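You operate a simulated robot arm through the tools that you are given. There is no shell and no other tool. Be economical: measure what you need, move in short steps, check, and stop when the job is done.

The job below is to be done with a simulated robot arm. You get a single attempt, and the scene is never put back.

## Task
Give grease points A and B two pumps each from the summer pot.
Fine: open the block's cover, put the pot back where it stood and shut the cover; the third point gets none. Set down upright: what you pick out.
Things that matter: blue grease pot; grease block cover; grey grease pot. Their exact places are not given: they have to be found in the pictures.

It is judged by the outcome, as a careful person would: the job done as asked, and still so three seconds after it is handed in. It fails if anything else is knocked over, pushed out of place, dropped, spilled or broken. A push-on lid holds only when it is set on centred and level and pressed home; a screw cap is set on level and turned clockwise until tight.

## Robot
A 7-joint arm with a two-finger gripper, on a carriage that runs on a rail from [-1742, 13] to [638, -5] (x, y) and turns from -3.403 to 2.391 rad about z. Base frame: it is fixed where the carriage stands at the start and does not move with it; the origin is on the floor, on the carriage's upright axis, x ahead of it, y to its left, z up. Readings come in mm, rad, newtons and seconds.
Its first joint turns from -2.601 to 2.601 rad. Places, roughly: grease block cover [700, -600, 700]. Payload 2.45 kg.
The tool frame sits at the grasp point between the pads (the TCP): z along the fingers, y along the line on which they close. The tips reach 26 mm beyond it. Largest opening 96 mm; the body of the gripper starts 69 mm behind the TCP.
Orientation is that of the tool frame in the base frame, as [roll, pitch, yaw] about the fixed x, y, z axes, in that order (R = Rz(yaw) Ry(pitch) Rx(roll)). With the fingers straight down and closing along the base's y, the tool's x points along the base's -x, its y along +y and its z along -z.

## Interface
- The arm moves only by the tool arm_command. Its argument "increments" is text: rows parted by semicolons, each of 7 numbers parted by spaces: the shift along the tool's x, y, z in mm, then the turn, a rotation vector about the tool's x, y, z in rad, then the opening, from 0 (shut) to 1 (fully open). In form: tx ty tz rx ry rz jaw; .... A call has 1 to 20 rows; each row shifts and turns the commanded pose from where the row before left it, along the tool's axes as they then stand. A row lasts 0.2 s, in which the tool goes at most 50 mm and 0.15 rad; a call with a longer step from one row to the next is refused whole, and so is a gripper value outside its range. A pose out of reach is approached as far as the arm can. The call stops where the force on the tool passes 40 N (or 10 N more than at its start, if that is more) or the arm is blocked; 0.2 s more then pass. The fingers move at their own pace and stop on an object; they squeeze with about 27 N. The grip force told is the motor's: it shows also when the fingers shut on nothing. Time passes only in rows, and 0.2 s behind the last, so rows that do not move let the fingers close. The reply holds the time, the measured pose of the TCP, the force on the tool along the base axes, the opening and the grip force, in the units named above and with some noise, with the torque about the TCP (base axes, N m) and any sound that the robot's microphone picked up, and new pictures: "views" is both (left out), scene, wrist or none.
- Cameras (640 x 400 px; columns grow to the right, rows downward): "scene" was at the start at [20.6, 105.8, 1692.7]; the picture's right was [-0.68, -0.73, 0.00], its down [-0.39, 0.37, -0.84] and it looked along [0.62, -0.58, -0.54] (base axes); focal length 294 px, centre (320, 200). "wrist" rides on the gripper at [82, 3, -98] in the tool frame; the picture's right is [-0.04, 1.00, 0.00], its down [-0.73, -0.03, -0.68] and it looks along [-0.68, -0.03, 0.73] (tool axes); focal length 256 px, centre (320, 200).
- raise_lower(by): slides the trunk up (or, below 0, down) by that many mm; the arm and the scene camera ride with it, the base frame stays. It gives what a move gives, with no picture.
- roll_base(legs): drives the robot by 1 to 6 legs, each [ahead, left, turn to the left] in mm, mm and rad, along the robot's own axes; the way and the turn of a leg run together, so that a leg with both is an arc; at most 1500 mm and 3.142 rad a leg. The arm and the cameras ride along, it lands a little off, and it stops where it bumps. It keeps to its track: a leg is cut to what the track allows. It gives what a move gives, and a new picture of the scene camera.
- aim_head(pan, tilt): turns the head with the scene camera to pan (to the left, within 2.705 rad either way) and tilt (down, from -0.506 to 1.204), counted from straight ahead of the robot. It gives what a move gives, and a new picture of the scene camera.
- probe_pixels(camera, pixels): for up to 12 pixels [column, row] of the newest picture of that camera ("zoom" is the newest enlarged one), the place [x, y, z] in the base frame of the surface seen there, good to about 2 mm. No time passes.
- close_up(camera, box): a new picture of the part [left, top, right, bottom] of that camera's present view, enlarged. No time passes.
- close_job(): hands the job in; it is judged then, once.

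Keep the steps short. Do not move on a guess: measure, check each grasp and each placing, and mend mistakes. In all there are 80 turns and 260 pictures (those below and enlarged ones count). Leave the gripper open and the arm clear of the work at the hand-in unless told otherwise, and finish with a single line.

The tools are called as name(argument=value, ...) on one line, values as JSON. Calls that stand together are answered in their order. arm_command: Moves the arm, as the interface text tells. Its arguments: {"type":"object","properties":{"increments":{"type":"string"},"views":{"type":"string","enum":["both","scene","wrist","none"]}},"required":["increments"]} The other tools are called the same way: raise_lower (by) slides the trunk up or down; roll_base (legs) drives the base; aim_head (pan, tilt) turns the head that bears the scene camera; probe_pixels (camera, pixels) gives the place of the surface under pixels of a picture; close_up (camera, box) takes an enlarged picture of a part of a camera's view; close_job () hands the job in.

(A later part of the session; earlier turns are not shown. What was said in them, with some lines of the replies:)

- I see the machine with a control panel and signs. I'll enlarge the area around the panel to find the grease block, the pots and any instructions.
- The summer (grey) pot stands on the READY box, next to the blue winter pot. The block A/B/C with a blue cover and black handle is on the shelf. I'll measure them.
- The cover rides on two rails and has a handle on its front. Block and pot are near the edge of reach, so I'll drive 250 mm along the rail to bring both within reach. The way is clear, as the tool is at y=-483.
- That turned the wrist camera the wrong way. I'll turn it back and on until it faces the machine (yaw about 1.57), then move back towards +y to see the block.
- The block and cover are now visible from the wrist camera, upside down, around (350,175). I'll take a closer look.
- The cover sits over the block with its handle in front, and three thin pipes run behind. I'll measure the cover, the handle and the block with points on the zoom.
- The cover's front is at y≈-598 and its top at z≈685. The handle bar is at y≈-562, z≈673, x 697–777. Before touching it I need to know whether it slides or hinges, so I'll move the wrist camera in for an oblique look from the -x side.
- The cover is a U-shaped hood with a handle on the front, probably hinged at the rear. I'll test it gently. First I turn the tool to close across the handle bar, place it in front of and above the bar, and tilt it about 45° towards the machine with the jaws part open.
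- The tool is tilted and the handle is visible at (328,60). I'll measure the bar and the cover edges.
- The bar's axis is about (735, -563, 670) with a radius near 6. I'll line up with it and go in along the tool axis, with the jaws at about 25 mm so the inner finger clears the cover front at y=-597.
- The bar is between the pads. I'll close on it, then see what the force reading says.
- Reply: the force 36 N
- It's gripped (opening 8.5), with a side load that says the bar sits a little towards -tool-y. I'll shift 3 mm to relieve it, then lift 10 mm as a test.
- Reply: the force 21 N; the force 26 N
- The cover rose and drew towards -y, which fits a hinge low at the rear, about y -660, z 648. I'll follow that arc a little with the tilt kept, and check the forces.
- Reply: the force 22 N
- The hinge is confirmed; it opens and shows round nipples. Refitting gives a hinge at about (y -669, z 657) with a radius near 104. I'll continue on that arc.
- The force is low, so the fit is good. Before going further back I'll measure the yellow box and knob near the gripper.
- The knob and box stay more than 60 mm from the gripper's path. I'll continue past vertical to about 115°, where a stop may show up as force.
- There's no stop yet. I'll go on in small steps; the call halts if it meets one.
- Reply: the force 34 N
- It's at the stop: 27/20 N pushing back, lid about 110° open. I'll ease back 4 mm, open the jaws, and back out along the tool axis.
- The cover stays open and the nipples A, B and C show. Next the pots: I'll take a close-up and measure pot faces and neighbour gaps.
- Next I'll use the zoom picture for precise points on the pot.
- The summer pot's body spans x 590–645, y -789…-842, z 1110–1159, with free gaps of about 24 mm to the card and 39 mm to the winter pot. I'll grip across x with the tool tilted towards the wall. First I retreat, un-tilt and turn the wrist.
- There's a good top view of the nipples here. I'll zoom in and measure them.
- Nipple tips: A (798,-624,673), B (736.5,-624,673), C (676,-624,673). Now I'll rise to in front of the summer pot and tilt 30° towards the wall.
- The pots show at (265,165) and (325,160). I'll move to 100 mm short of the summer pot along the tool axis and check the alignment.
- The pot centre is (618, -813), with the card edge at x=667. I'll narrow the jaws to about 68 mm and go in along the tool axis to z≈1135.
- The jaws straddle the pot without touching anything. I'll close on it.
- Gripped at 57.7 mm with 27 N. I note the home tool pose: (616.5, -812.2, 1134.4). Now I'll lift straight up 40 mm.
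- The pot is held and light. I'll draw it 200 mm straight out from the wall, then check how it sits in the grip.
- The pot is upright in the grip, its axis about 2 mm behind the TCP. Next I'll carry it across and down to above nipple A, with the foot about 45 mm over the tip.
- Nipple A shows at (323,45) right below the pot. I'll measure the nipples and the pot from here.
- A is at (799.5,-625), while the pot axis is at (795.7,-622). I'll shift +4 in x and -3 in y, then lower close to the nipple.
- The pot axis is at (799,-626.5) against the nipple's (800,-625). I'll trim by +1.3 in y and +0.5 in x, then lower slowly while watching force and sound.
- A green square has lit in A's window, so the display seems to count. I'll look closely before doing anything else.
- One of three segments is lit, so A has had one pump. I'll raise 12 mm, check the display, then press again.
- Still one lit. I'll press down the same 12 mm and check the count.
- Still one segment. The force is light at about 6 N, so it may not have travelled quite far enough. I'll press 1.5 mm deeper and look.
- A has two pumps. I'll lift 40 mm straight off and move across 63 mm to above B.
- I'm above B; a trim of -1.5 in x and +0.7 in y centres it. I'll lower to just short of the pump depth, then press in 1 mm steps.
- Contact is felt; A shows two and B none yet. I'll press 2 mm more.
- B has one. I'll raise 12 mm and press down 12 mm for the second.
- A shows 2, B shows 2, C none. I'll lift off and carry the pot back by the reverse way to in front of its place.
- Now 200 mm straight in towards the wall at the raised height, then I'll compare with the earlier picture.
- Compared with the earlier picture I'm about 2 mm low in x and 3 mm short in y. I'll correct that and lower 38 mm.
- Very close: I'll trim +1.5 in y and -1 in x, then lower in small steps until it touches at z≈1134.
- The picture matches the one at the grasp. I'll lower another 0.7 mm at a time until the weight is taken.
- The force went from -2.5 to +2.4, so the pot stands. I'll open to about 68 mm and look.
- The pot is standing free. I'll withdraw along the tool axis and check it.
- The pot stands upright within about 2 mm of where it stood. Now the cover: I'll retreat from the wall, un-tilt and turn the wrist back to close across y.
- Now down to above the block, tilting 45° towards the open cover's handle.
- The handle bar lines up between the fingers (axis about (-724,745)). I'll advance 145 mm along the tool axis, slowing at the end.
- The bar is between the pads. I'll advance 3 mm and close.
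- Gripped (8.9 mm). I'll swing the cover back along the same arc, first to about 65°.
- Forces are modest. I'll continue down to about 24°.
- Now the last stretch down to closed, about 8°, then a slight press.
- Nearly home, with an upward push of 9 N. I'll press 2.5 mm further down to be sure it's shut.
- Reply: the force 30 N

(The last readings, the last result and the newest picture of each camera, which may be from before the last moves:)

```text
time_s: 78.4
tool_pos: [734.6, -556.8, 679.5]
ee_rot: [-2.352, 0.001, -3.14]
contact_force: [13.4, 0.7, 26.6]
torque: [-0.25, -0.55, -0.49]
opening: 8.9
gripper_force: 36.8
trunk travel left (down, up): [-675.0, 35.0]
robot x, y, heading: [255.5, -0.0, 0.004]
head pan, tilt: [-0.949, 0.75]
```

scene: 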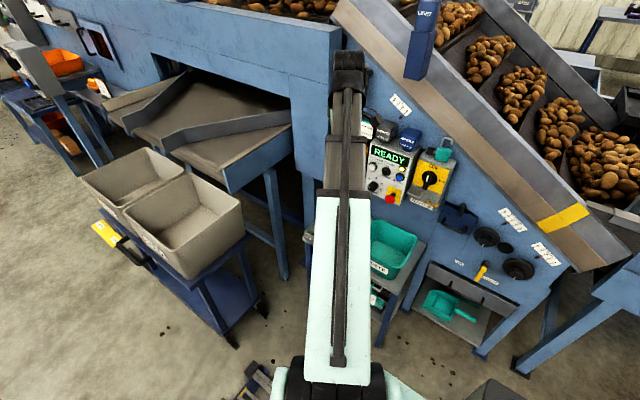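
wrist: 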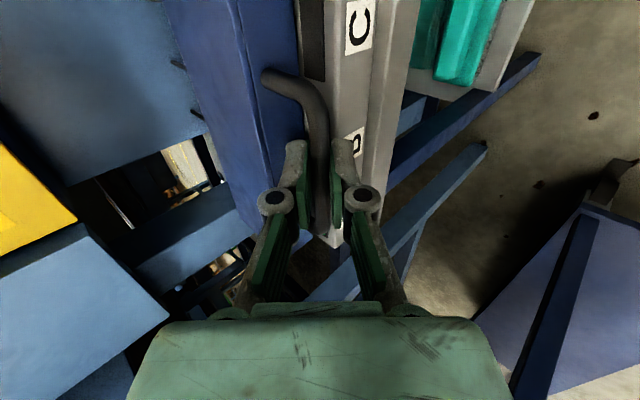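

Firm stop at 27 N, so the cover is shut. I'll ease 2 mm, open the jaws just enough and back out.

arm_command(increments="0 -1.2 -1.2 0 0 0 0;0 0 0 0 0 0 0.2;0 0 0 0 0 0 0.24;0 0 0 0 0 0 0.24;0 0 -10 0 0 0 0.24;0 0 -30 0 0 0 0.24;0 0 -45 0 0 0 0.24;0 0 -45 0 0 0 0.24;0 0 -45 0 0 0 0.5;0 0 0 0 0 0 1;0 0 0 0 0 0 1", views="both")

probe_pixels(camera="wrist", pixels=[[320, 40], [320, 20], [270, 50], [280, 40]])

```text
time_s: 80.8
tool_pos: [733.6, -435.4, 801.8]
ee_rot: [-2.357, 0.0, 3.138]
contact_force: [0.6, -0.6, 0.0]
torque: [0.01, 0.02, -0.05]
opening: 96.1
gripper_force: 0.1
trunk travel left (down, up): [-675.0, 35.0]
robot x, y, heading: [256.9, -4.7, 0.003]
head pan, tilt: [-0.949, 0.75]
```

scene: 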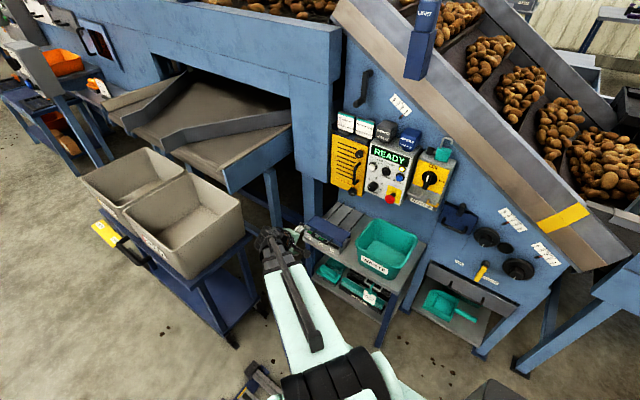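
wrist: 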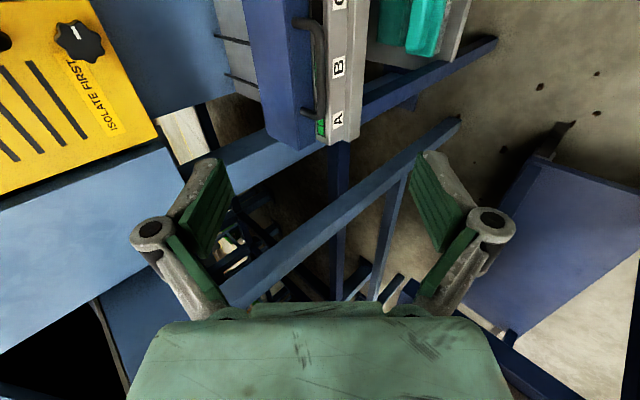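

```text
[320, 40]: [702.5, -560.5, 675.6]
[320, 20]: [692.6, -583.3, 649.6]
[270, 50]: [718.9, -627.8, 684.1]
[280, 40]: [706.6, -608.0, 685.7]
```

The handle is back at (-560, 675) and the cover top at z 685, as at the start. I'll take final close-ups of the pots and the block.

close_up(camera="scene", box=[360, 105, 440, 160])

close_up(camera="scene", box=[290, 195, 390, 265])

```text
7.27 times, centred on (400, 132) of scene
```

zoom: 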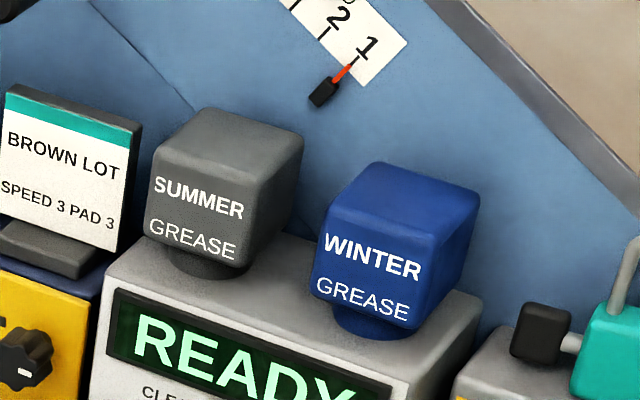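

```text
5.71 times, centred on (340, 230) of scene
```

zoom: 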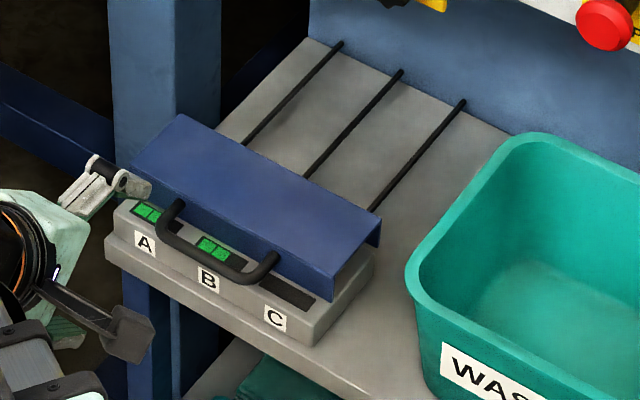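

Everything is as it should be: the pot stands upright within about 3 mm of its place, A and B each show two and C none, the cover is shut, and the gripper is open and clear. I'm handing in.

close_job()

```text
The job is handed in.
```

Job handed in: grease points A and B got two pumps each from the summer pot and C got none; the pot is back upright within about 3 mm of where it stood, and the cover is shut.
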